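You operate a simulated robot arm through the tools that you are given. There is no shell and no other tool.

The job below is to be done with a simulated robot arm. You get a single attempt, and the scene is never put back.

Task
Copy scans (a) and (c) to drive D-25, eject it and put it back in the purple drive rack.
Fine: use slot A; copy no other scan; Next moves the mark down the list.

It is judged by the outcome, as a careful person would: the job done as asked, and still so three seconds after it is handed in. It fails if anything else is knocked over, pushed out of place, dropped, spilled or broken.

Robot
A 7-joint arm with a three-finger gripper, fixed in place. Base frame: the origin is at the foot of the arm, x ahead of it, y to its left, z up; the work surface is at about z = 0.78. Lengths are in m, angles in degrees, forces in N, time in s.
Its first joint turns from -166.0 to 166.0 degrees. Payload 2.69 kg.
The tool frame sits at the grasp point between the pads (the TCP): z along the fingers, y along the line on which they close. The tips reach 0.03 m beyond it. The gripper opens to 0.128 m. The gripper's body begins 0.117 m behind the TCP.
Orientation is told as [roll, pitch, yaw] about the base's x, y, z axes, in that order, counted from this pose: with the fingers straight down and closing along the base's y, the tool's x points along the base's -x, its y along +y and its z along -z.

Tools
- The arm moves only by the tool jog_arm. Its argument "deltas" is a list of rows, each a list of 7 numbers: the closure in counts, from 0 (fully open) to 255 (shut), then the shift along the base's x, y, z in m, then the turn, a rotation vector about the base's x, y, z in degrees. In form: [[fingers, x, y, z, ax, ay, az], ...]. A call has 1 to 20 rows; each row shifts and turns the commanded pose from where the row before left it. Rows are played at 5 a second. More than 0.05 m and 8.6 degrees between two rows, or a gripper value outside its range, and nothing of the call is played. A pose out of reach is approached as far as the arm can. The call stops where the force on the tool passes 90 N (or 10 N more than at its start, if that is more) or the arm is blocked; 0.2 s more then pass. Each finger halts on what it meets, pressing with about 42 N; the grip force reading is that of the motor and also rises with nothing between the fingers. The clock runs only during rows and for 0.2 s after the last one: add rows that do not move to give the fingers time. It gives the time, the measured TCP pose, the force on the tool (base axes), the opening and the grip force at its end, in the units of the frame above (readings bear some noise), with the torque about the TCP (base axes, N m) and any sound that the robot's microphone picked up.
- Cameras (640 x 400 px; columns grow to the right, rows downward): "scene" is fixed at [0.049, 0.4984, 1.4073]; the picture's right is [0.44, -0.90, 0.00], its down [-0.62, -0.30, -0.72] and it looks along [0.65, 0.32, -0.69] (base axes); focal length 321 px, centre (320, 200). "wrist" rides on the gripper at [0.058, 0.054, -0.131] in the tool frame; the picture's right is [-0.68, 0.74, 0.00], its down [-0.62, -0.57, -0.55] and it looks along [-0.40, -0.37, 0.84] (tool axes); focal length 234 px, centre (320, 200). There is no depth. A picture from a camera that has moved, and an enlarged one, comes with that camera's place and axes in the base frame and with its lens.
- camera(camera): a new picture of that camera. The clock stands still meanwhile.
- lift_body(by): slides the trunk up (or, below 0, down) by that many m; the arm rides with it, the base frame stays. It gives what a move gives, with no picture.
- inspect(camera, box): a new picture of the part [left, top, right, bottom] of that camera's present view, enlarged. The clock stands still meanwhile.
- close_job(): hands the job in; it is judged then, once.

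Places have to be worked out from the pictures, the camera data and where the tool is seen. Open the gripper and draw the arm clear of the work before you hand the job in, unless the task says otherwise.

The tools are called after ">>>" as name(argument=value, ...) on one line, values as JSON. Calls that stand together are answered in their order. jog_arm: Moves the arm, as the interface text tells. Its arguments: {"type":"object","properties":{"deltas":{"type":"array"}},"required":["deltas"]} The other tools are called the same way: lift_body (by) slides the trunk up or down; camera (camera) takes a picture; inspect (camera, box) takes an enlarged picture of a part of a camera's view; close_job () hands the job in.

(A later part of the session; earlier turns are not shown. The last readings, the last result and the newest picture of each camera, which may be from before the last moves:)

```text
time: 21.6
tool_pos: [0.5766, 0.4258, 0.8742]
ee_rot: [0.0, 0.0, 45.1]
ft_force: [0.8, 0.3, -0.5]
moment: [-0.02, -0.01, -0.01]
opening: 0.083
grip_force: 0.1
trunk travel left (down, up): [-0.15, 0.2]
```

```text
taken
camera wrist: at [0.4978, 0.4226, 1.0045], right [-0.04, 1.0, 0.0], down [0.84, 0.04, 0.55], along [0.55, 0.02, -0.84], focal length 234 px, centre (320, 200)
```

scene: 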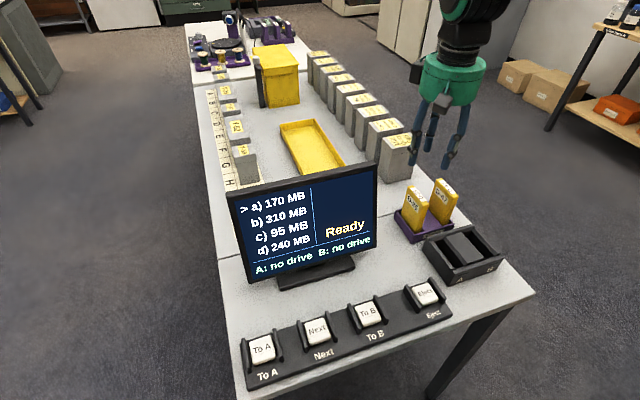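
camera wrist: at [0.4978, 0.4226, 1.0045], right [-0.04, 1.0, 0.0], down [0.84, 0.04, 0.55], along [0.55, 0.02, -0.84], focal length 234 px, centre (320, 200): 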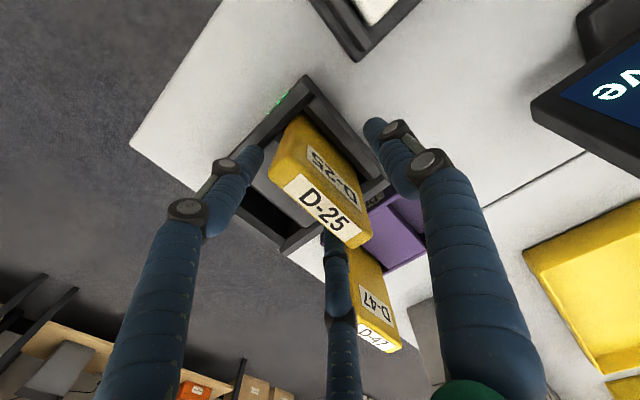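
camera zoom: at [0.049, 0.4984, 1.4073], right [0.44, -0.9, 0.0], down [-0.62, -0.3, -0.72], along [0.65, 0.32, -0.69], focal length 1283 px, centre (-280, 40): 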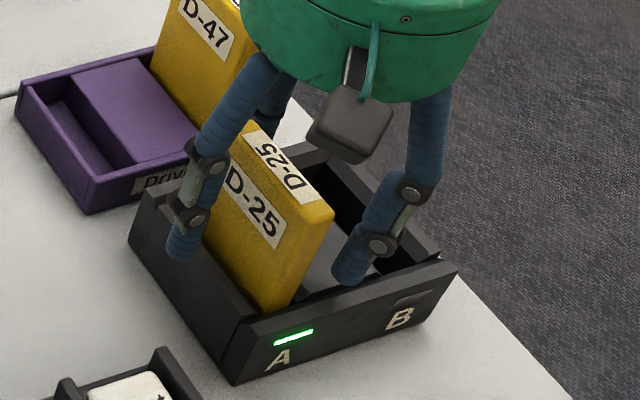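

D-25 stands in slot A with its light on. I lift straight up, then travel in front of the monitor to above the "To A" key, closing the fingers on the way.

>>> jog_arm(deltas=[[90, 0, 0, 0.02, 0, 0, 0], [90, 0, 0, 0.03, 0, 0, 0], [90, 0, 0, 0.04, 0, 0, 0], [90, 0, 0, 0.04, 0, 0, 0], [90, 0, 0, 0.02, 0, 0, 0], [255, -0.0362, 0.027, 0, 0, 0, 0], [255, -0.0362, 0.027, 0, 0, 0, 0], [255, -0.0362, 0.027, 0, 0, 0, 0], [255, -0.0362, 0.027, 0, 0, 0, 0], [255, -0.0362, 0.027, 0, 0, 0, 0], [255, -0.0362, 0.027, 0, 0, 0, 0], [255, -0.0362, 0.027, 0, 0, 0, 0], [255, -0.0362, 0.027, 0, 0, 0, 0], [255, -0.0362, 0.027, 0, 0, 0, 0], [255, -0.0362, 0.027, 0, 0, 0, 0], [255, 0, 0, 0, 0, 0, 0], [255, 0, 0, 0, 0, 0, 0]])

>>> camera(camera="scene")

>>> camera(camera="wrist")

```text
time: 25.2
tool_pos: [0.2149, 0.6947, 1.0244]
ee_rot: [0.0, 0.0, 45.1]
ft_force: [1.1, -0.4, 0.4]
moment: [-0.03, 0.0, -0.01]
opening: 0.0022
grip_force: 31.0
trunk travel left (down, up): [-0.15, 0.2]
```

```text
taken
```

scene: 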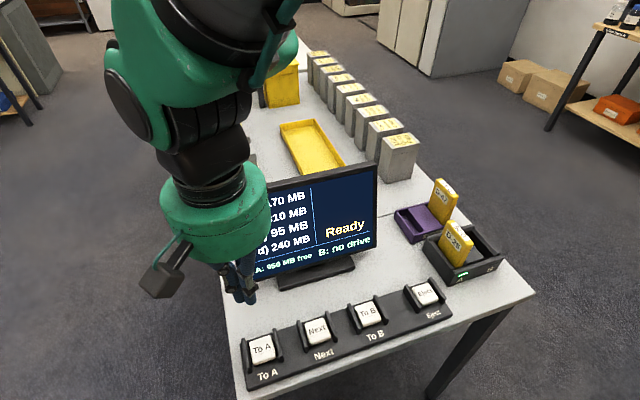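

```text
taken
camera wrist: at [0.1371, 0.6913, 1.1547], right [-0.04, 1.0, 0.0], down [0.84, 0.04, 0.55], along [0.55, 0.02, -0.84], focal length 234 px, centre (320, 200)
```

wrist: 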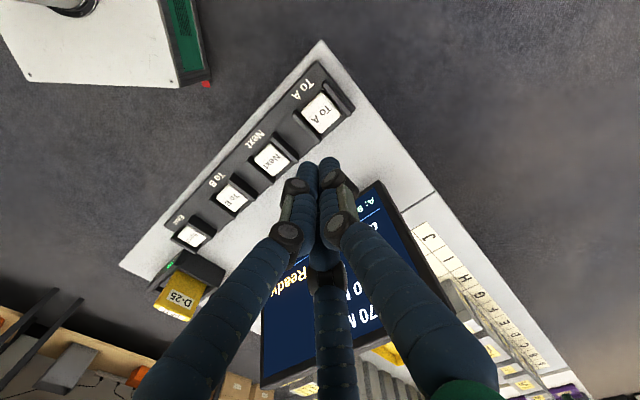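

The fingers are shut above the panel. I zoom on the To A and Next keys to refine their centres and guard gaps.

>>> inspect(camera="wrist", box=[230, 60, 370, 200])

>>> inspect(camera="scene", box=[230, 290, 370, 400])

```text
2.86 times, centred on (300, 130) of wrist
camera zoom: at [0.1371, 0.6913, 1.1547], right [-0.04, 1.0, 0.0], down [0.84, 0.04, 0.55], along [0.55, 0.02, -0.84], focal length 669 px, centre (377, 400)
```

zoom: 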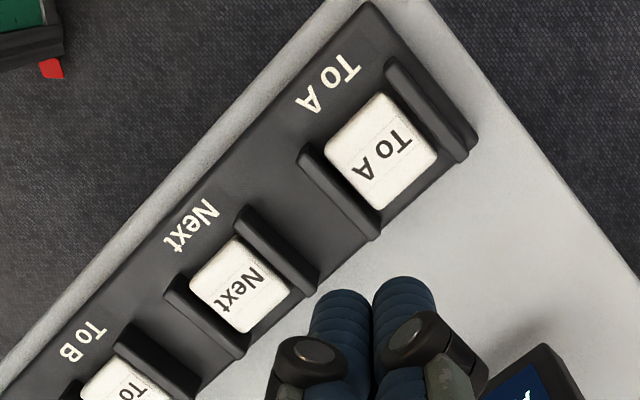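

```text
3.64 times, centred on (300, 345) of scene
camera zoom: at [0.049, 0.4984, 1.4073], right [0.44, -0.9, 0.0], down [-0.62, -0.3, -0.72], along [0.65, 0.32, -0.69], focal length 1166 px, centre (393, -327)
```

zoom: 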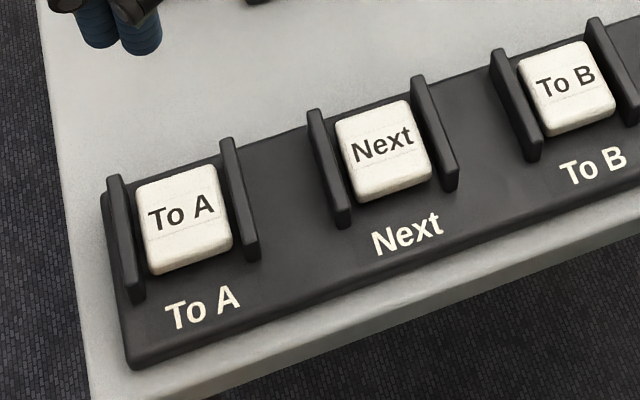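

Keys triangulate to To A (0.2143, 0.6966, 0.807) and Next (0.2896, 0.6214, 0.807). I centre over To A and descend to leave the tips about 2 cm above the key.

>>> jog_arm(deltas=[[255, -0.0006, 0.0019, -0.03, 0, 0, 0], [255, 0, 0, -0.04, 0, 0, 0], [255, 0, 0, -0.04, 0, 0, 0], [255, 0, 0, -0.035, 0, 0, 0], [255, 0, 0, -0.02, 0, 0, 0], [255, 0, 0, 0, 0, 0, 0]])

>>> inspect(camera="scene", box=[200, 260, 340, 400])

>>> inspect(camera="wrist", box=[240, 50, 400, 210])

```text
time: 26.6
tool_pos: [0.2149, 0.699, 0.8607]
ee_rot: [0.1, 0.0, 45.0]
ft_force: [0.0, -0.4, -0.1]
moment: [0.01, 0.0, -0.01]
opening: 0.0022
grip_force: 31.6
trunk travel left (down, up): [-0.15, 0.2]
```

```text
2.86 times, centred on (270, 330) of scene
camera zoom: at [0.049, 0.4984, 1.4073], right [0.44, -0.9, 0.0], down [-0.62, -0.3, -0.72], along [0.65, 0.32, -0.69], focal length 916 px, centre (463, -171)
```

zoom: 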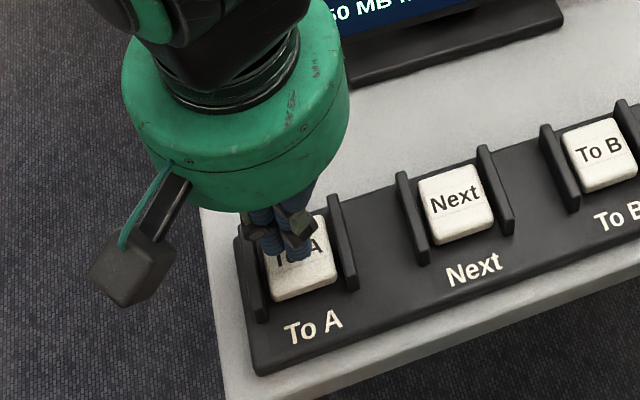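

```text
2.50 times, centred on (320, 130) of wrist
camera zoom: at [0.137, 0.6959, 0.9908], right [-0.04, 1.0, 0.0], down [0.84, 0.04, 0.55], along [0.55, 0.02, -0.84], focal length 585 px, centre (320, 375)
```

zoom: 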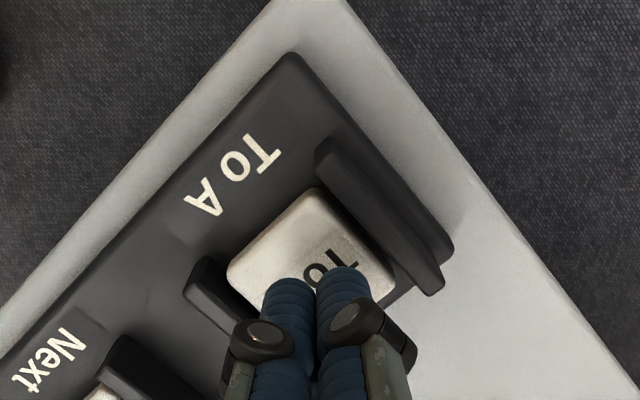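

The tips are centred over To A between the guards. I press down slowly toward the key, watching force and sound.

>>> jog_arm(deltas=[[255, 0, 0, -0.01, 0, 0, 0], [255, 0, 0, -0.008, 0, 0, 0], [255, 0, 0, -0.004, 0, 0, 0], [255, 0, 0, -0.003, 0, 0, 0], [255, 0, 0, 0, 0, 0, 0]])

```text
time: 27.8
tool_pos: [0.2148, 0.6998, 0.836]
ee_rot: [0.1, -0.2, 45.0]
ft_force: [8.3, -1.1, 23.2]
moment: [-0.04, -0.23, 0.0]
opening: 0.0061
grip_force: 32.0
trunk travel left (down, up): [-0.15, 0.2]
heard: click
```

A click was heard at TCP z≈0.836. I raise back off the key at once and check the monitor.

>>> jog_arm(deltas=[[255, 0, 0, 0.01, 0, 0, 0], [255, 0, 0, 0.02, 0, 0, 0], [255, 0, 0, 0.02, 0, 0, 0]])

>>> inspect(camera="scene", box=[220, 150, 400, 290])

```text
time: 28.6
tool_pos: [0.212, 0.6971, 0.8817]
ee_rot: [0.0, 0.2, 45.0]
ft_force: [0.6, -0.8, -1.5]
moment: [0.02, -0.02, -0.04]
opening: 0.002
grip_force: 31.6
trunk travel left (down, up): [-0.15, 0.2]
```

```text
2.86 times, centred on (310, 220) of scene
camera zoom: at [0.049, 0.4984, 1.4073], right [0.44, -0.9, 0.0], down [-0.62, -0.3, -0.72], along [0.65, 0.32, -0.69], focal length 916 px, centre (349, 143)
```

zoom: 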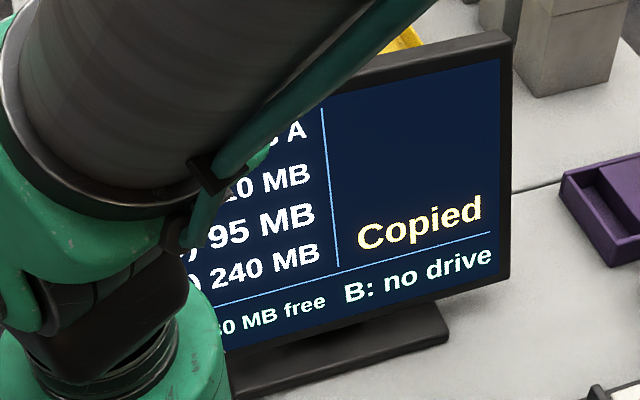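

"Copied", and A's free space went down to …80 MB. I lift clear of the guards and move over to Next, then look at the whole screen.

>>> jog_arm(deltas=[[255, 0, 0, 0.03, 0, 0, 0], [255, 0.025, -0.0252, 0.01, 0, 0, 0], [255, 0.025, -0.0252, 0, 0, 0, 0], [255, 0.0253, -0.0252, 0, 0, 0, 0], [255, 0, 0, -0.03, 0, 0, 0], [255, 0, 0, -0.025, 0, 0, 0], [255, 0, 0, 0, 0, 0, 0], [255, 0, 0, 0, 0, 0, 0]])

>>> camera(camera="scene")

>>> inspect(camera="scene", box=[260, 260, 400, 400])

>>> inspect(camera="wrist", box=[240, 50, 400, 210])

```text
time: 30.4
tool_pos: [0.2886, 0.622, 0.8662]
ee_rot: [0.0, 0.0, 45.0]
ft_force: [-0.1, 0.4, 0.2]
moment: [0.01, -0.02, -0.01]
opening: 0.0023
grip_force: 31.5
trunk travel left (down, up): [-0.15, 0.2]
```

```text
taken
```

scene: 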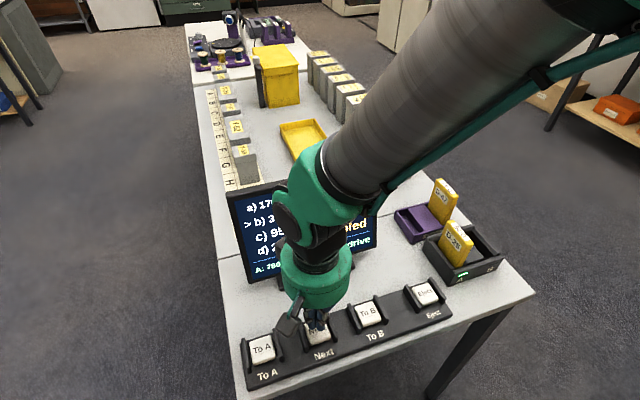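

```text
2.86 times, centred on (330, 330) of scene
camera zoom: at [0.049, 0.4984, 1.4073], right [0.44, -0.9, 0.0], down [-0.62, -0.3, -0.72], along [0.65, 0.32, -0.69], focal length 916 px, centre (291, -171)
```

zoom: 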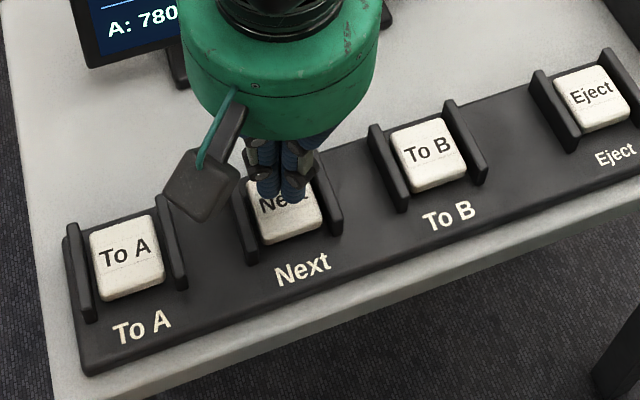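

```text
2.50 times, centred on (320, 130) of wrist
camera zoom: at [0.2103, 0.6186, 0.9976], right [-0.04, 1.0, 0.0], down [0.84, 0.04, 0.55], along [0.55, 0.02, -0.84], focal length 585 px, centre (320, 375)
```

zoom: 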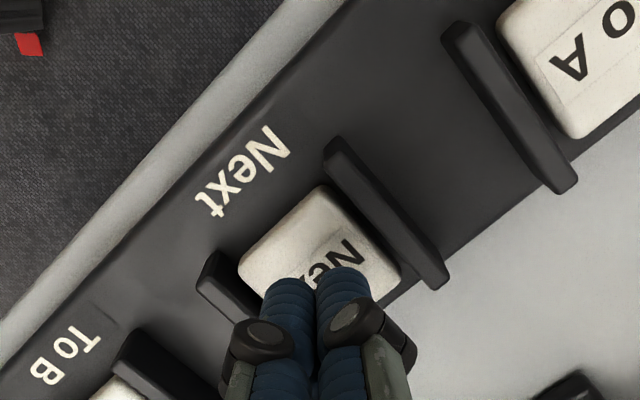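

The mark seems to have moved to (b) on its own after copying. I zoom the screen to be sure before pressing anything.

>>> inspect(camera="scene", box=[220, 150, 400, 290])

```text
2.86 times, centred on (310, 220) of scene
camera zoom: at [0.049, 0.4984, 1.4073], right [0.44, -0.9, 0.0], down [-0.62, -0.3, -0.72], along [0.65, 0.32, -0.69], focal length 916 px, centre (349, 143)
```

zoom: 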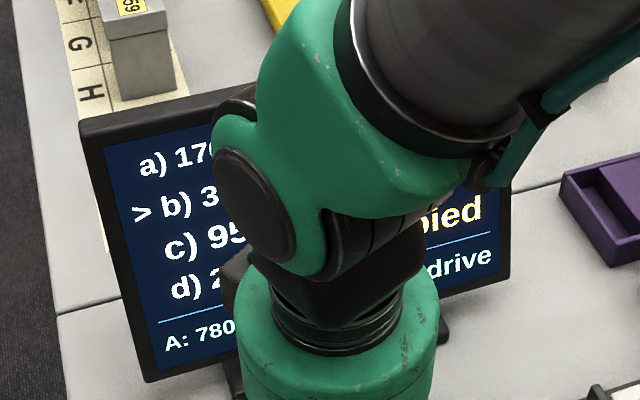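

The mark did advance by itself to (b), and A shows 780 MB free (only (a) copied). So just one Next press is needed to reach (c). I press Next once.

>>> jog_arm(deltas=[[255, 0, 0, -0.012, 0, 0, 0], [255, 0, 0, -0.009, 0, 0, 0], [255, 0, 0, -0.006, 0, 0, 0], [255, 0, 0, -0.004, 0, 0, 0], [255, 0, 0, -0.002, 0, 0, 0], [255, 0, 0, 0, 0, 0, 0]])

```text
time: 31.8
tool_pos: [0.2897, 0.6219, 0.8364]
ee_rot: [0.0, -0.1, 44.9]
ft_force: [7.4, -2.4, 16.7]
moment: [-0.08, -0.12, 0.03]
opening: 0.006
grip_force: 31.0
trunk travel left (down, up): [-0.15, 0.2]
heard: click
```

One click. I lift off and check the mark.

>>> jog_arm(deltas=[[255, 0, 0, 0.015, 0, 0, 0], [255, 0, 0, 0.03, 0, 0, 0], [255, 0, 0, 0.04, 0, 0, 0], [255, 0, 0, 0, 0, 0, 0]])

>>> inspect(camera="scene", box=[220, 150, 400, 290])

```text
time: 32.8
tool_pos: [0.2897, 0.6224, 0.9219]
ee_rot: [0.0, 0.0, 44.9]
ft_force: [0.8, 0.8, -0.3]
moment: [0.05, -0.02, 0.01]
opening: 0.0019
grip_force: 31.6
trunk travel left (down, up): [-0.15, 0.2]
```

```text
2.86 times, centred on (310, 220) of scene
camera zoom: at [0.049, 0.4984, 1.4073], right [0.44, -0.9, 0.0], down [-0.62, -0.3, -0.72], along [0.65, 0.32, -0.69], focal length 916 px, centre (349, 143)
```

zoom: 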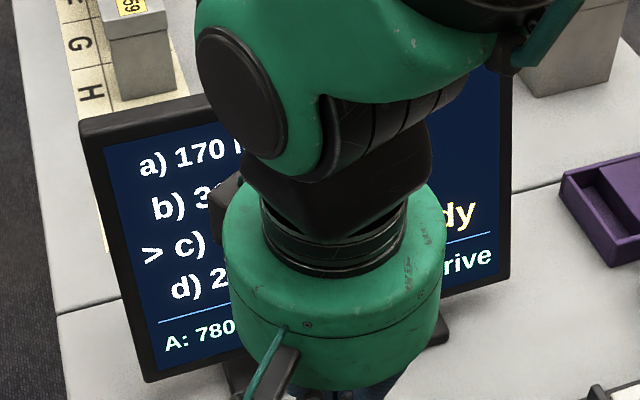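

The mark is at (c) and the status is Ready. I go back over To A and stop with the tips just above the key.

>>> jog_arm(deltas=[[255, -0.0252, 0.025, 0, 0, 0, 0], [255, -0.0252, 0.025, 0, 0, 0, 0], [255, -0.025, 0.0248, 0, 0, 0, 0], [255, 0, 0, -0.03, 0, 0, 0], [255, 0, 0, -0.026, 0, 0, 0], [255, 0, 0, 0, 0, 0, 0], [255, 0, 0, 0, 0, 0, 0]])

>>> inspect(camera="wrist", box=[240, 50, 400, 210])

>>> camera(camera="scene")

```text
time: 34.4
tool_pos: [0.2145, 0.6961, 0.866]
ee_rot: [0.0, 0.0, 45.0]
ft_force: [0.4, 0.0, 1.1]
moment: [0.02, 0.0, -0.01]
opening: 0.0019
grip_force: 31.6
trunk travel left (down, up): [-0.15, 0.2]
```

```text
2.50 times, centred on (320, 130) of wrist
camera zoom: at [0.1351, 0.692, 0.9975], right [-0.04, 1.0, 0.0], down [0.84, 0.04, 0.55], along [0.55, 0.02, -0.84], focal length 585 px, centre (320, 375)
```

zoom: 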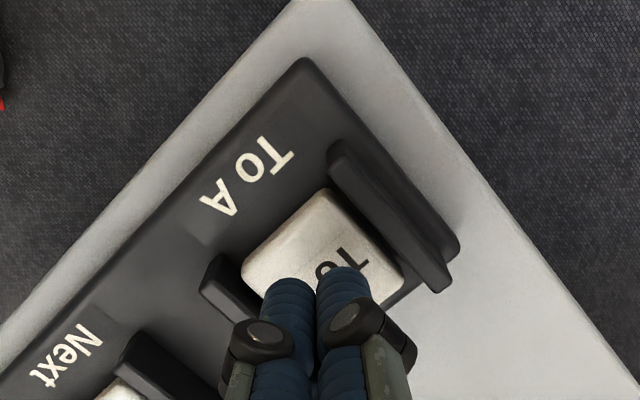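

```text
taken
```

scene: 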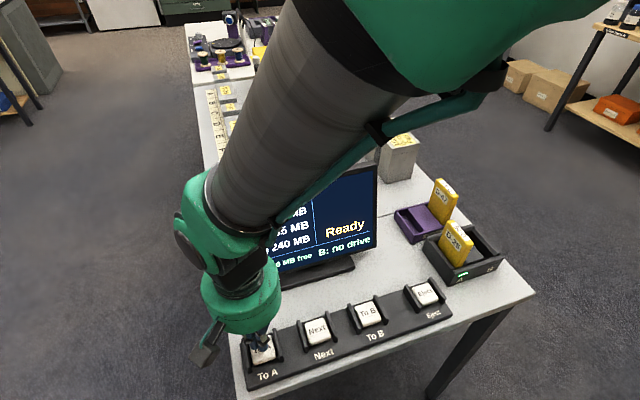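

Aligned over To A with the mark at (c). I press To A once in the same way.

>>> jog_arm(deltas=[[255, 0, 0, -0.012, 0, 0, 0], [255, 0, 0, -0.009, 0, 0, 0], [255, 0, 0, -0.006, 0, 0, 0], [255, 0, 0, -0.004, 0, 0, 0], [255, 0, 0, -0.002, 0, 0, 0], [255, 0, 0, 0, 0, 0, 0]])

```text
time: 35.8
tool_pos: [0.2135, 0.6954, 0.8349]
ee_rot: [0.1, -0.1, 45.0]
ft_force: [-1.6, -17.2, 44.1]
moment: [-0.59, 0.0, -0.03]
opening: 0.0059
grip_force: 31.1
trunk travel left (down, up): [-0.15, 0.2]
heard: click
```

Click heard. I lift clear, move toward the Eject key at a safe height, and read the screen.

>>> jog_arm(deltas=[[255, 0, 0, 0.015, 0, 0, 0], [255, 0, 0, 0.03, 0, 0, 0], [255, 0, 0, 0.04, 0, 0, 0], [255, 0, 0, 0.04, 0, 0, 0], [255, 0.03, -0.03, 0, 0, 0, 0], [255, 0.03, -0.03, 0, 0, 0, 0], [255, 0.03, -0.03, 0, 0, 0, 0], [255, 0.03, -0.03, 0, 0, 0, 0], [255, 0.03, -0.03, 0, 0, 0, 0], [255, 0.03, -0.03, 0, 0, 0, 0], [255, 0.03, -0.03, 0, 0, 0, 0], [255, 0.031, -0.03, 0, 0, 0, 0], [255, 0, 0, 0, 0, 0, 0], [255, 0, 0, 0, 0, 0, 0]])

>>> camera(camera="scene")

>>> inspect(camera="scene", box=[220, 150, 400, 290])

>>> inspect(camera="wrist", box=[230, 50, 390, 210])

```text
time: 38.8
tool_pos: [0.4567, 0.4539, 0.9587]
ee_rot: [0.0, 0.0, 45.1]
ft_force: [0.1, -0.3, -0.2]
moment: [-0.01, 0.0, -0.02]
opening: 0.0023
grip_force: 31.4
trunk travel left (down, up): [-0.15, 0.2]
```

```text
taken
```

scene: 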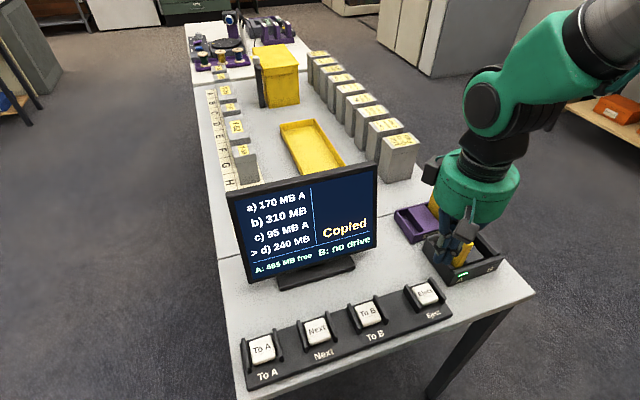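

```text
2.86 times, centred on (310, 220) of scene
camera zoom: at [0.049, 0.4984, 1.4073], right [0.44, -0.9, 0.0], down [-0.62, -0.3, -0.72], along [0.65, 0.32, -0.69], focal length 916 px, centre (349, 143)
```

zoom: 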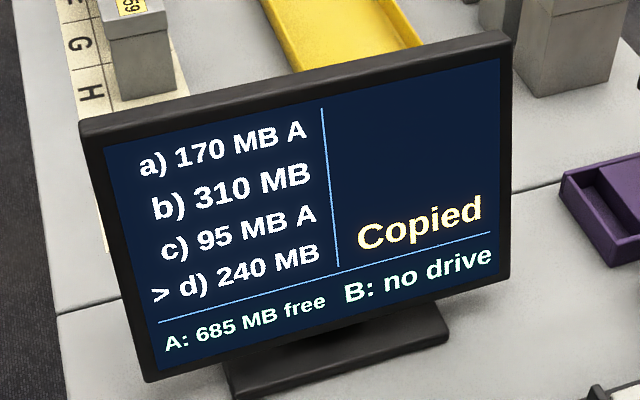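

```text
2.50 times, centred on (310, 130) of wrist
camera zoom: at [0.3789, 0.4504, 1.0887], right [-0.04, 1.0, 0.0], down [0.84, 0.04, 0.55], along [0.55, 0.02, -0.84], focal length 585 px, centre (345, 375)
```

zoom: 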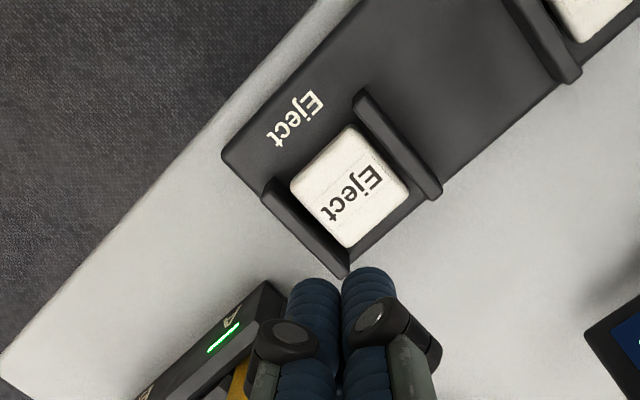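

Screen: a) and c) both marked "A", A: 685 MB free (950−170−95), b) and d) not copied. The Eject key is at about (0.4565, 0.4553); I descend to just above it.

>>> jog_arm(deltas=[[255, 0, 0.001, -0.03, 0, 0, 0], [255, 0, 0, -0.03, 0, 0, 0], [255, 0, 0, -0.02, 0, 0, 0], [255, 0, 0, -0.012, 0, 0, 0], [255, 0, 0, 0, 0, 0, 0], [255, 0, 0, 0, 0, 0, 0]])

>>> inspect(camera="wrist", box=[240, 50, 400, 210])

>>> inspect(camera="scene", box=[360, 200, 510, 330])

```text
time: 40.2
tool_pos: [0.456, 0.4563, 0.865]
ee_rot: [0.0, 0.0, 45.0]
ft_force: [-0.1, -0.9, -0.4]
moment: [0.01, 0.05, -0.01]
opening: 0.0021
grip_force: 31.4
trunk travel left (down, up): [-0.15, 0.2]
```

```text
2.50 times, centred on (320, 130) of wrist
camera zoom: at [0.3778, 0.4527, 0.9949], right [-0.04, 1.0, 0.0], down [0.84, 0.04, 0.55], along [0.55, 0.02, -0.84], focal length 585 px, centre (320, 375)
```

zoom: 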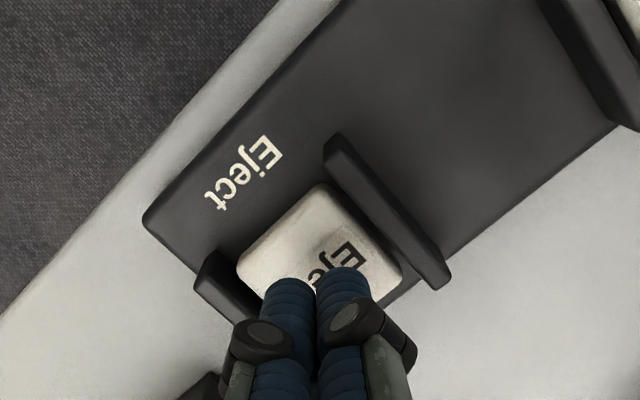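

```text
3.08 times, centred on (435, 265) of scene
camera zoom: at [0.049, 0.4984, 1.4073], right [0.44, -0.9, 0.0], down [-0.62, -0.3, -0.72], along [0.65, 0.32, -0.69], focal length 987 px, centre (-34, 0)
```

zoom: 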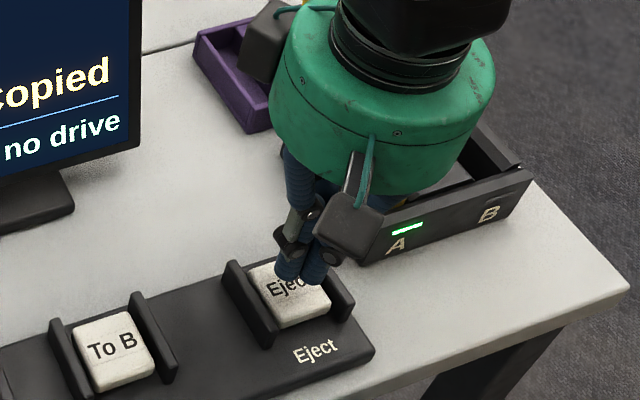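

Aligned over Eject between its guards. I press it once.

>>> jog_arm(deltas=[[255, 0, 0, -0.012, 0, 0, 0], [255, 0, 0, -0.009, 0, 0, 0], [255, 0, 0, -0.006, 0, 0, 0], [255, 0, 0, -0.004, 0, 0, 0], [255, 0, 0, -0.001, 0, 0, 0], [255, 0, 0, 0, 0, 0, 0]])

```text
time: 41.6
tool_pos: [0.455, 0.4592, 0.8359]
ee_rot: [0.0, -0.2, 45.1]
ft_force: [-3.7, -17.3, 46.0]
moment: [-0.45, 0.07, 0.02]
opening: 0.0059
grip_force: 31.7
trunk travel left (down, up): [-0.15, 0.2]
heard: click
```

Click heard. I lift straight off and check the screen and the dock light.

>>> jog_arm(deltas=[[255, 0, 0, 0.015, 0, 0, 0], [255, 0, 0, 0.03, 0, 0, 0], [255, 0, 0, 0.04, 0, 0, 0], [255, 0, 0, 0.04, 0, 0, 0], [255, 0, 0, 0.03, 0, 0, 0], [255, 0, 0, 0, 0, 0, 0]])

>>> camera(camera="scene")

>>> inspect(camera="scene", box=[220, 150, 400, 290])

>>> inspect(camera="scene", box=[390, 180, 530, 300])

```text
time: 43.0
tool_pos: [0.4577, 0.4574, 0.9877]
ee_rot: [0.0, -0.1, 45.0]
ft_force: [-0.5, 0.1, 0.2]
moment: [-0.05, -0.01, 0.02]
opening: 0.002
grip_force: 31.0
trunk travel left (down, up): [-0.15, 0.2]
```

```text
taken
```

scene: 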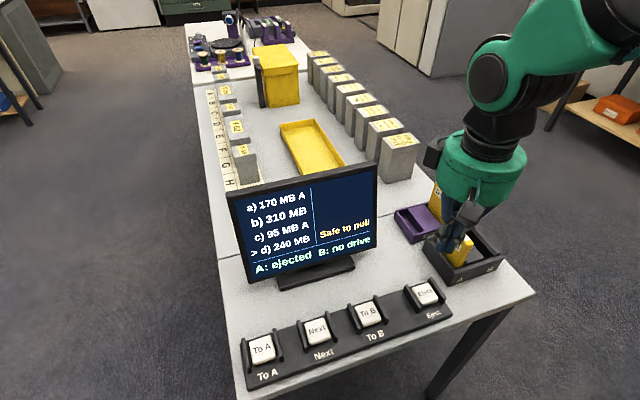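

```text
2.86 times, centred on (310, 220) of scene
camera zoom: at [0.049, 0.4984, 1.4073], right [0.44, -0.9, 0.0], down [-0.62, -0.3, -0.72], along [0.65, 0.32, -0.69], focal length 916 px, centre (349, 143)
```

zoom: 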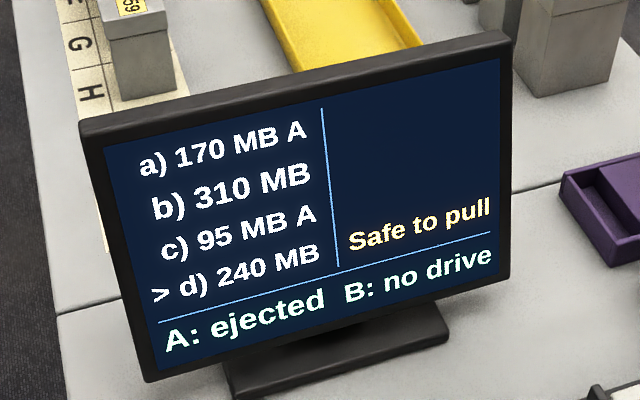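

```text
3.33 times, centred on (460, 240) of scene
camera zoom: at [0.049, 0.4984, 1.4073], right [0.44, -0.9, 0.0], down [-0.62, -0.3, -0.72], along [0.65, 0.32, -0.69], focal length 1069 px, centre (-147, 67)
```

zoom: 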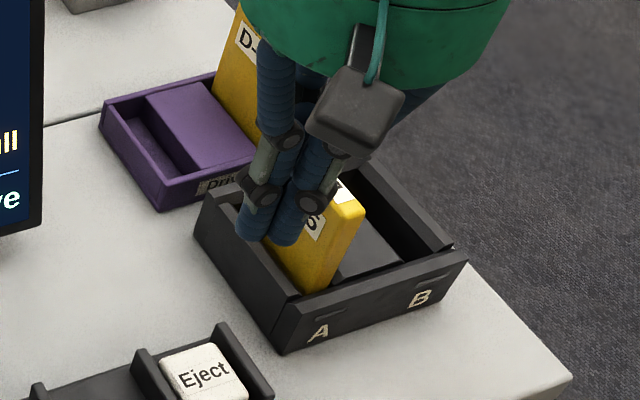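

"A: ejected – Safe to pull". I rise, open to 0.08 m, and move back above the drive in slot A.

>>> jog_arm(deltas=[[255, 0, 0, 0.025, 0, 0, 0], [200, 0, 0, 0.025, 0, 0, 0], [96, 0.0301, -0.0076, 0, 0, 0, 0], [96, 0.0301, -0.0076, 0, 0, 0, 0], [96, 0.0301, -0.0076, 0, 0, 0, 0], [96, 0.03, -0.0077, 0, 0, 0, 0], [96, 0, 0, 0, 0, 0, 0], [96, 0, 0, 0, 0, 0, 0]])

>>> camera(camera="scene")

>>> inspect(camera="wrist", box=[230, 60, 390, 220])

```text
time: 44.8
tool_pos: [0.5754, 0.4271, 1.0389]
ee_rot: [0.1, 0.0, 45.1]
ft_force: [-0.7, -0.4, 0.6]
moment: [0.01, 0.0, 0.0]
opening: 0.08
grip_force: 0.0
trunk travel left (down, up): [-0.15, 0.2]
```

```text
taken
```

scene: 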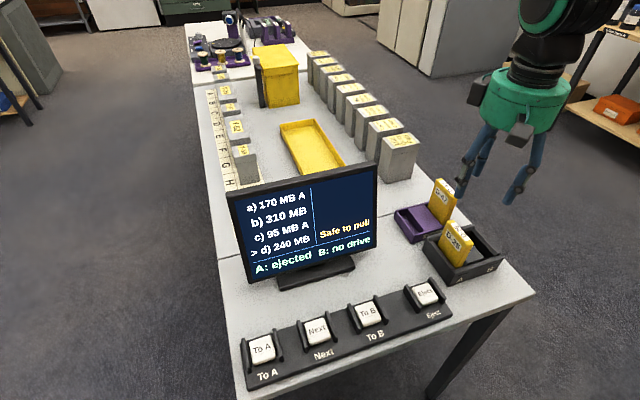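

```text
2.50 times, centred on (310, 140) of wrist
camera zoom: at [0.4965, 0.4233, 1.1714], right [-0.04, 1.0, 0.0], down [0.84, 0.04, 0.55], along [0.55, 0.02, -0.84], focal length 585 px, centre (345, 350)
```

zoom: 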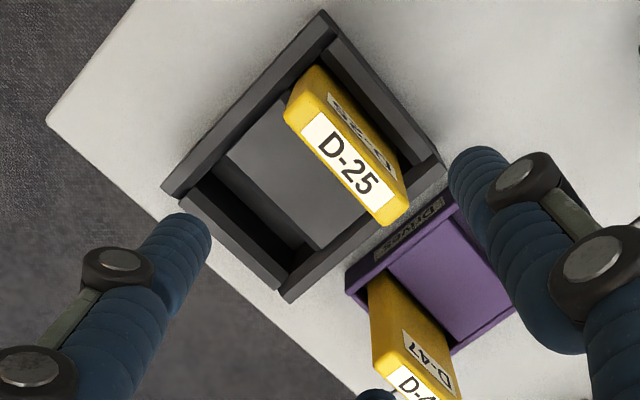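

D-25's top in the dock reads (0.569, 0.426), consistent with my release pose. I descend to the same grip height, z≈0.874, with the fingers open.

>>> jog_arm(deltas=[[96, 0.0005, -0.0005, -0.03, 0, 0, 0], [96, 0, 0, -0.03, 0, 0, 0], [96, 0, 0, -0.03, 0, 0, 0], [96, 0, 0, -0.03, 0, 0, 0], [96, 0, 0, -0.025, 0, 0, 0], [96, 0, 0, -0.018, 0, 0, 0], [96, 0, 0, 0, 0, 0, 0], [96, 0, 0, 0, 0, 0, 0]])

>>> inspect(camera="scene", box=[420, 190, 520, 290])

>>> inspect(camera="wrist", box=[200, 60, 420, 280])

```text
time: 46.6
tool_pos: [0.5762, 0.4258, 0.8749]
ee_rot: [0.0, 0.0, 45.0]
ft_force: [0.5, 0.3, 0.0]
moment: [0.02, 0.01, -0.05]
opening: 0.0799
grip_force: 0.0
trunk travel left (down, up): [-0.15, 0.2]
```

```text
4.00 times, centred on (470, 240) of scene
camera zoom: at [0.049, 0.4984, 1.4073], right [0.44, -0.9, 0.0], down [-0.62, -0.3, -0.72], along [0.65, 0.32, -0.69], focal length 1283 px, centre (-280, 40)
```

zoom: 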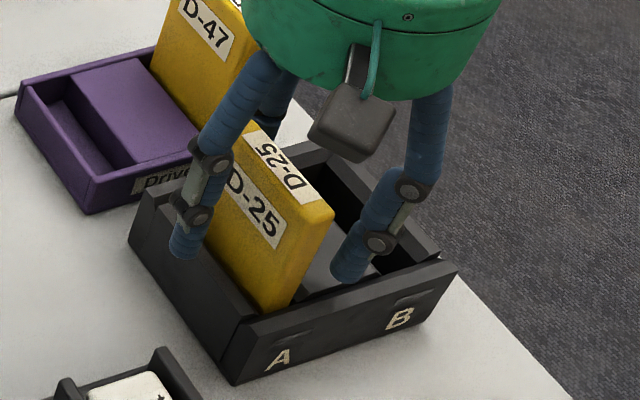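

```text
1.82 times, centred on (310, 170) of wrist
camera zoom: at [0.4969, 0.4224, 1.0066], right [-0.04, 1.0, 0.0], down [0.84, 0.04, 0.55], along [0.55, 0.02, -0.84], focal length 426 px, centre (338, 254)
```

zoom: 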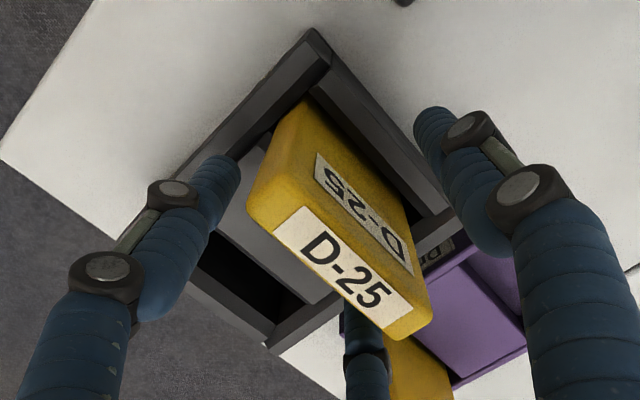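

The fingers straddle D-25 as at release. I close on it and check the side force.

>>> jog_arm(deltas=[[170, 0, 0, 0, 0, 0, 0], [195, 0, 0, 0, 0, 0, 0], [255, 0, 0, 0, 0, 0, 0], [255, 0, 0, 0, 0, 0, 0], [255, 0, 0, 0, 0, 0, 0]])

```text
time: 47.8
tool_pos: [0.5743, 0.4264, 0.8764]
ee_rot: [0.0, 0.1, 44.9]
ft_force: [0.3, -0.3, -0.2]
moment: [0.01, -0.03, -0.01]
opening: 0.0278
grip_force: 42.2
trunk travel left (down, up): [-0.15, 0.2]
```

Clean grip with no side load. I lift the drive 0.10 m out of the dock.

>>> jog_arm(deltas=[[255, 0, 0, 0.005, 0, 0, 0], [255, 0, 0, 0.01, 0, 0, 0], [255, 0, 0, 0.015, 0, 0, 0], [255, 0, 0, 0.02, 0, 0, 0], [255, 0, 0, 0.025, 0, 0, 0], [255, 0, 0, 0.025, 0, 0, 0], [255, 0, 0, 0, 0, 0, 0], [255, 0, 0, 0, 0, 0, 0]])

>>> camera(camera="scene")

>>> inspect(camera="scene", box=[385, 170, 475, 250])

>>> camera(camera="wrist")

```text
time: 49.6
tool_pos: [0.5765, 0.4267, 0.9755]
ee_rot: [0.0, 0.1, 45.1]
ft_force: [0.1, -1.0, -2.5]
moment: [0.03, 0.02, -0.03]
opening: 0.0274
grip_force: 42.3
trunk travel left (down, up): [-0.15, 0.2]
```

```text
taken
```

scene: 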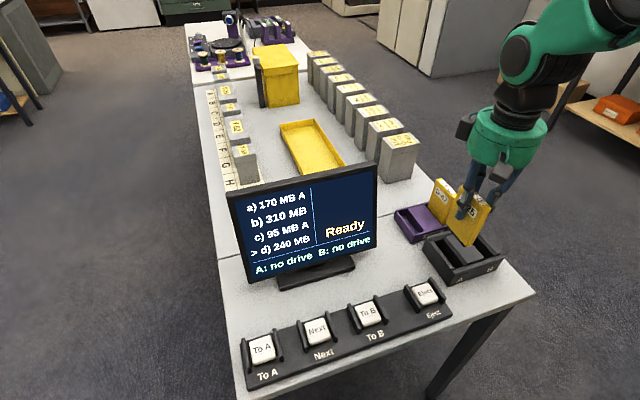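

```text
5.00 times, centred on (430, 210) of scene
camera zoom: at [0.049, 0.4984, 1.4073], right [0.44, -0.9, 0.0], down [-0.62, -0.3, -0.72], along [0.65, 0.32, -0.69], focal length 1604 px, centre (-230, 150)
```

zoom: 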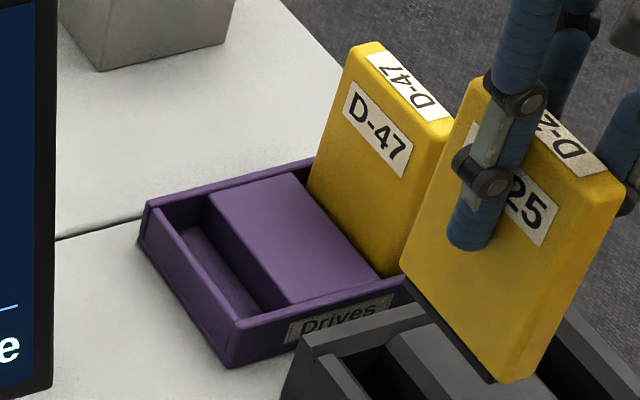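

```text
taken
camera wrist: at [0.4978, 0.4233, 1.107], right [-0.04, 1.0, 0.0], down [0.84, 0.04, 0.55], along [0.55, 0.02, -0.84], focal length 234 px, centre (320, 200)
```

wrist: 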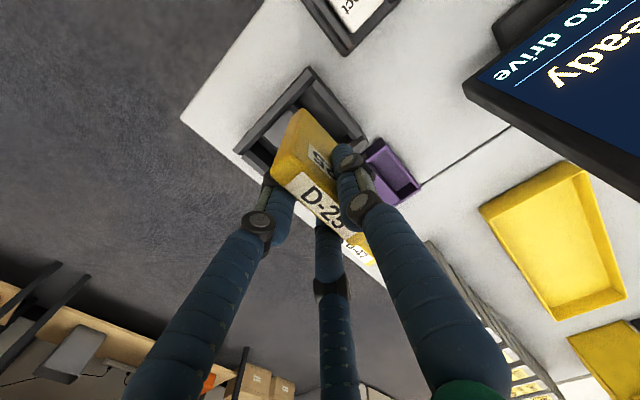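

Drive is out, screen shows A: no drive / Ready. I zoom on the drive's bottom and the empty rack slot to work out the return pose.

>>> inspect(camera="scene", box=[445, 185, 515, 255])

>>> inspect(camera="wrist", box=[250, 80, 430, 230])

>>> inspect(camera="scene", box=[390, 195, 450, 250])

```text
5.71 times, centred on (480, 220) of scene
camera zoom: at [0.049, 0.4984, 1.4073], right [0.44, -0.9, 0.0], down [-0.62, -0.3, -0.72], along [0.65, 0.32, -0.69], focal length 1833 px, centre (-594, 86)
```

zoom: 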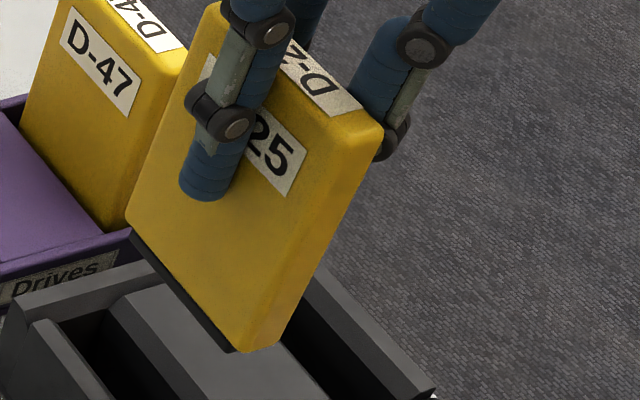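

```text
2.67 times, centred on (340, 155) of wrist
camera zoom: at [0.4978, 0.4233, 1.107], right [-0.04, 1.0, 0.0], down [0.84, 0.04, 0.55], along [0.55, 0.02, -0.84], focal length 624 px, centre (267, 320)
```

zoom: 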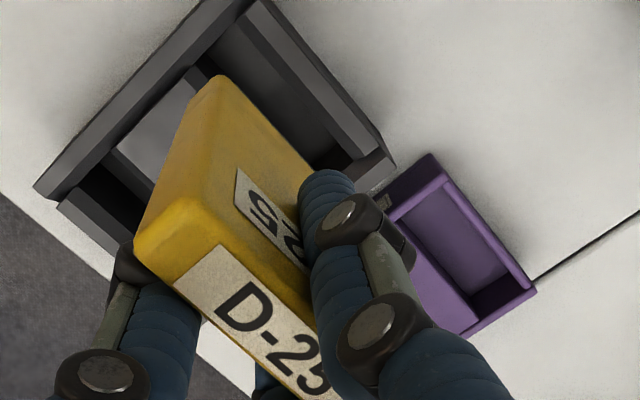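

```text
7.27 times, centred on (420, 222) of scene
camera zoom: at [0.049, 0.4984, 1.4073], right [0.44, -0.9, 0.0], down [-0.62, -0.3, -0.72], along [0.65, 0.32, -0.69], focal length 2333 px, centre (-407, 36)
```

zoom: 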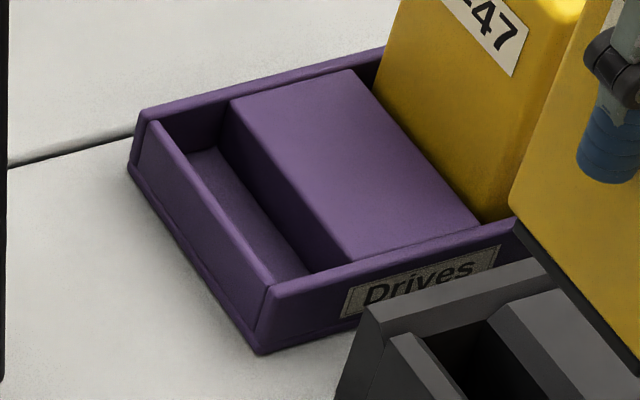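

I zoom into the rack's empty slot with the wrist camera to triangulate the slot walls.

>>> inspect(camera="wrist", box=[340, 125, 430, 215])

```text
4.44 times, centred on (385, 170) of wrist
camera zoom: at [0.4978, 0.4233, 1.107], right [-0.04, 1.0, 0.0], down [0.84, 0.04, 0.55], along [0.55, 0.02, -0.84], focal length 1041 px, centre (31, 333)
```

zoom: 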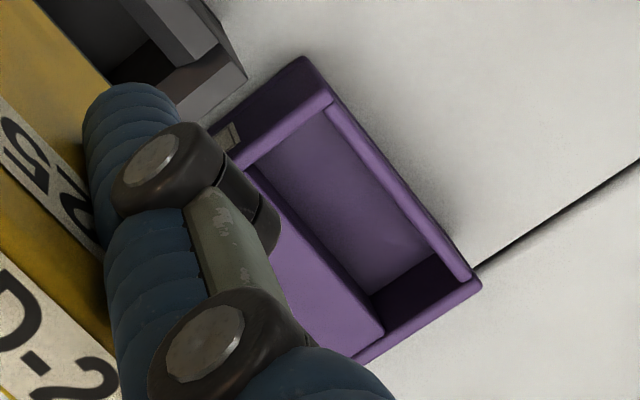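

Slot walls in the rack are at s≈0.0655 and 0.095 (tops z≈0.80), so the slot centre matches the drive's original spot. I move the held drive above it, TCP target (0.6525, 0.5326).

>>> jog_arm(deltas=[[255, 0.0151, 0.0214, 0, 0, 0, 0], [255, 0.0151, 0.0214, 0, 0, 0, 0], [255, 0.0151, 0.0214, 0, 0, 0, 0], [255, 0.0151, 0.0214, 0, 0, 0, 0], [255, 0.0151, 0.0209, 0, 0, 0, 0], [255, 0, 0, 0, 0, 0, 0], [255, 0, 0, 0, 0, 0, 0]])

>>> inspect(camera="scene", box=[385, 140, 495, 250])

>>> inspect(camera="wrist", box=[240, 60, 400, 200])

```text
time: 51.2
tool_pos: [0.6507, 0.5353, 0.9741]
ee_rot: [0.0, 0.0, 44.9]
ft_force: [-0.3, 0.9, -1.4]
moment: [0.0, -0.02, -0.03]
opening: 0.0278
grip_force: 42.0
trunk travel left (down, up): [-0.15, 0.2]
```

```text
3.64 times, centred on (440, 195) of scene
camera zoom: at [0.049, 0.4984, 1.4073], right [0.44, -0.9, 0.0], down [-0.62, -0.3, -0.72], along [0.65, 0.32, -0.69], focal length 1166 px, centre (-116, 218)
```

zoom: 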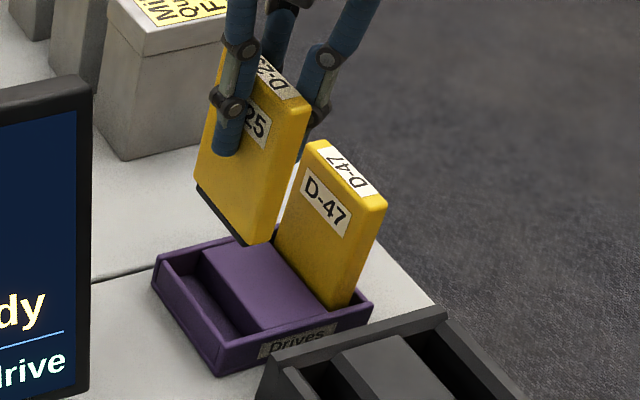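

```text
2.86 times, centred on (320, 130) of wrist
camera zoom: at [0.5721, 0.532, 1.1048], right [-0.04, 1.0, 0.0], down [0.84, 0.04, 0.55], along [0.55, 0.02, -0.84], focal length 669 px, centre (320, 400)
```

zoom: 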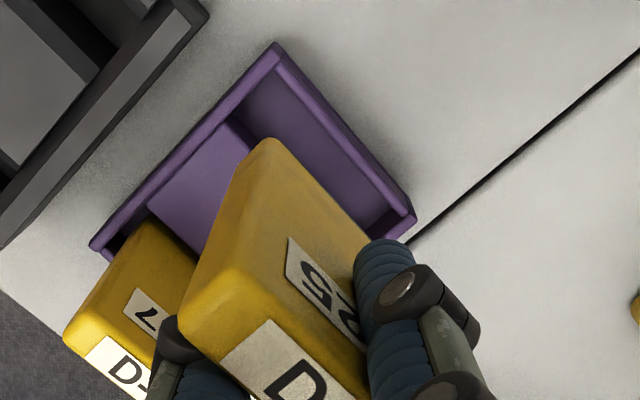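

The drive spans about s 0.069–0.088 over a slot of 0.0655–0.095. I nudge it ~2–3 mm to centre and lower 0.06 m, to just above the rack walls.

>>> jog_arm(deltas=[[255, 0.0029, -0.0001, -0.01, 0, 0, 0], [255, 0, 0, -0.02, 0, 0, 0], [255, 0, 0, -0.02, 0, 0, 0], [255, 0, 0, -0.01, 0, 0, 0], [255, 0, 0, 0, 0, 0, 0], [255, 0, 0, 0, 0, 0, 0]])

>>> inspect(camera="scene", box=[385, 160, 475, 250])

>>> inspect(camera="wrist", box=[260, 50, 400, 190])

```text
time: 52.6
tool_pos: [0.6535, 0.5333, 0.9156]
ee_rot: [0.0, -0.1, 45.1]
ft_force: [-0.3, -0.7, -1.2]
moment: [-0.01, -0.01, -0.01]
opening: 0.0276
grip_force: 41.8
trunk travel left (down, up): [-0.15, 0.2]
```

```text
4.44 times, centred on (430, 205) of scene
camera zoom: at [0.049, 0.4984, 1.4073], right [0.44, -0.9, 0.0], down [-0.62, -0.3, -0.72], along [0.65, 0.32, -0.69], focal length 1426 px, centre (-169, 178)
```

zoom: 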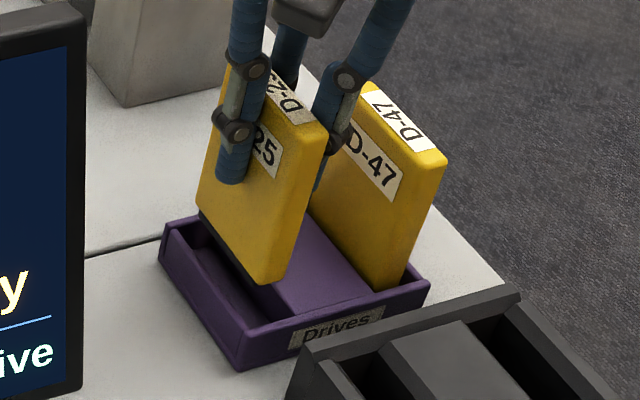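

```text
2.86 times, centred on (330, 120) of wrist
camera zoom: at [0.5753, 0.5304, 1.0459], right [-0.04, 1.0, 0.0], down [0.84, 0.04, 0.55], along [0.55, 0.02, -0.84], focal length 669 px, centre (291, 429)
```

zoom: 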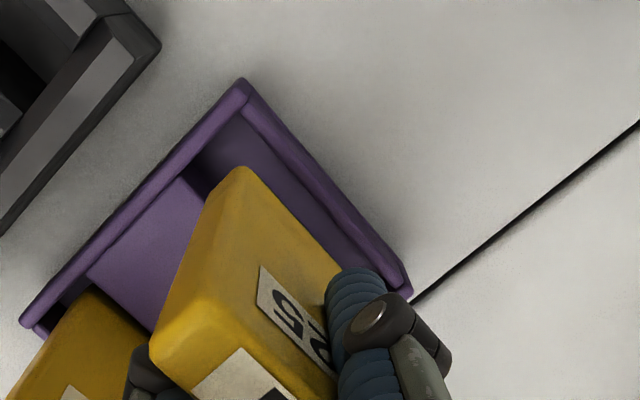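

Well centred in the slot opening. I lower 0.034 m gently.

>>> jog_arm(deltas=[[255, 0, 0, -0.01, 0, 0, 0], [255, 0, 0, -0.009, 0, 0, 0], [255, 0, 0, -0.008, 0, 0, 0], [255, 0, 0, -0.007, 0, 0, 0], [255, 0, 0, 0, 0, 0, 0], [255, 0, 0, 0, 0, 0, 0]])

>>> inspect(camera="scene", box=[385, 160, 475, 250])

>>> inspect(camera="wrist", box=[260, 50, 400, 190])

```text
time: 54.0
tool_pos: [0.6549, 0.5335, 0.8803]
ee_rot: [0.0, 0.1, 45.0]
ft_force: [-0.3, 0.2, -2.2]
moment: [0.02, -0.03, -0.01]
opening: 0.0276
grip_force: 41.4
trunk travel left (down, up): [-0.15, 0.2]
```

```text
4.44 times, centred on (430, 205) of scene
camera zoom: at [0.049, 0.4984, 1.4073], right [0.44, -0.9, 0.0], down [-0.62, -0.3, -0.72], along [0.65, 0.32, -0.69], focal length 1426 px, centre (-169, 178)
```

zoom: 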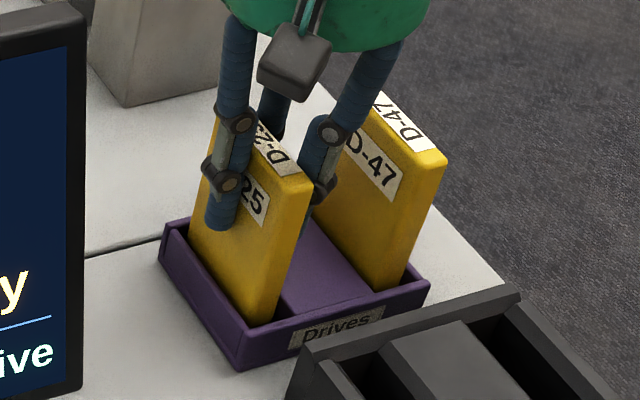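

```text
2.86 times, centred on (330, 120) of wrist
camera zoom: at [0.5751, 0.5297, 1.0112], right [-0.04, 1.0, 0.0], down [0.84, 0.04, 0.55], along [0.55, 0.02, -0.84], focal length 669 px, centre (291, 429)
```

zoom: 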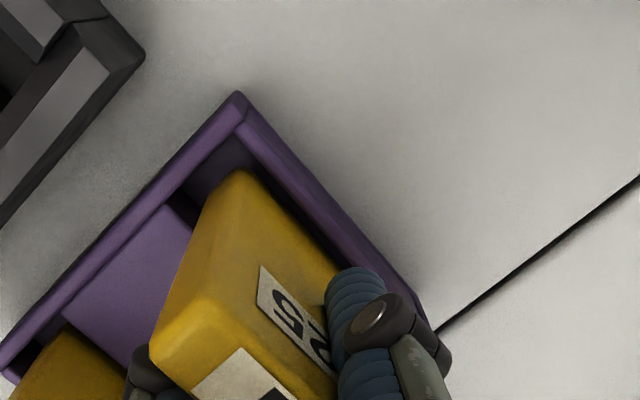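

The drive is inside the rack slot with no contact force. I lower in 2 mm steps to touch the floor.

>>> jog_arm(deltas=[[255, 0, 0, -0.002, 0, 0, 0], [255, 0, 0, -0.002, 0, 0, 0], [255, 0, 0, -0.001, 0, 0, 0], [255, 0, 0, 0, 0, 0, 0]])

```text
time: 55.0
tool_pos: [0.6538, 0.5325, 0.8763]
ee_rot: [0.0, -0.1, 44.8]
ft_force: [-2.0, -0.3, 5.4]
moment: [-0.05, 0.29, 0.01]
opening: 0.0276
grip_force: 41.9
trunk travel left (down, up): [-0.15, 0.2]
```

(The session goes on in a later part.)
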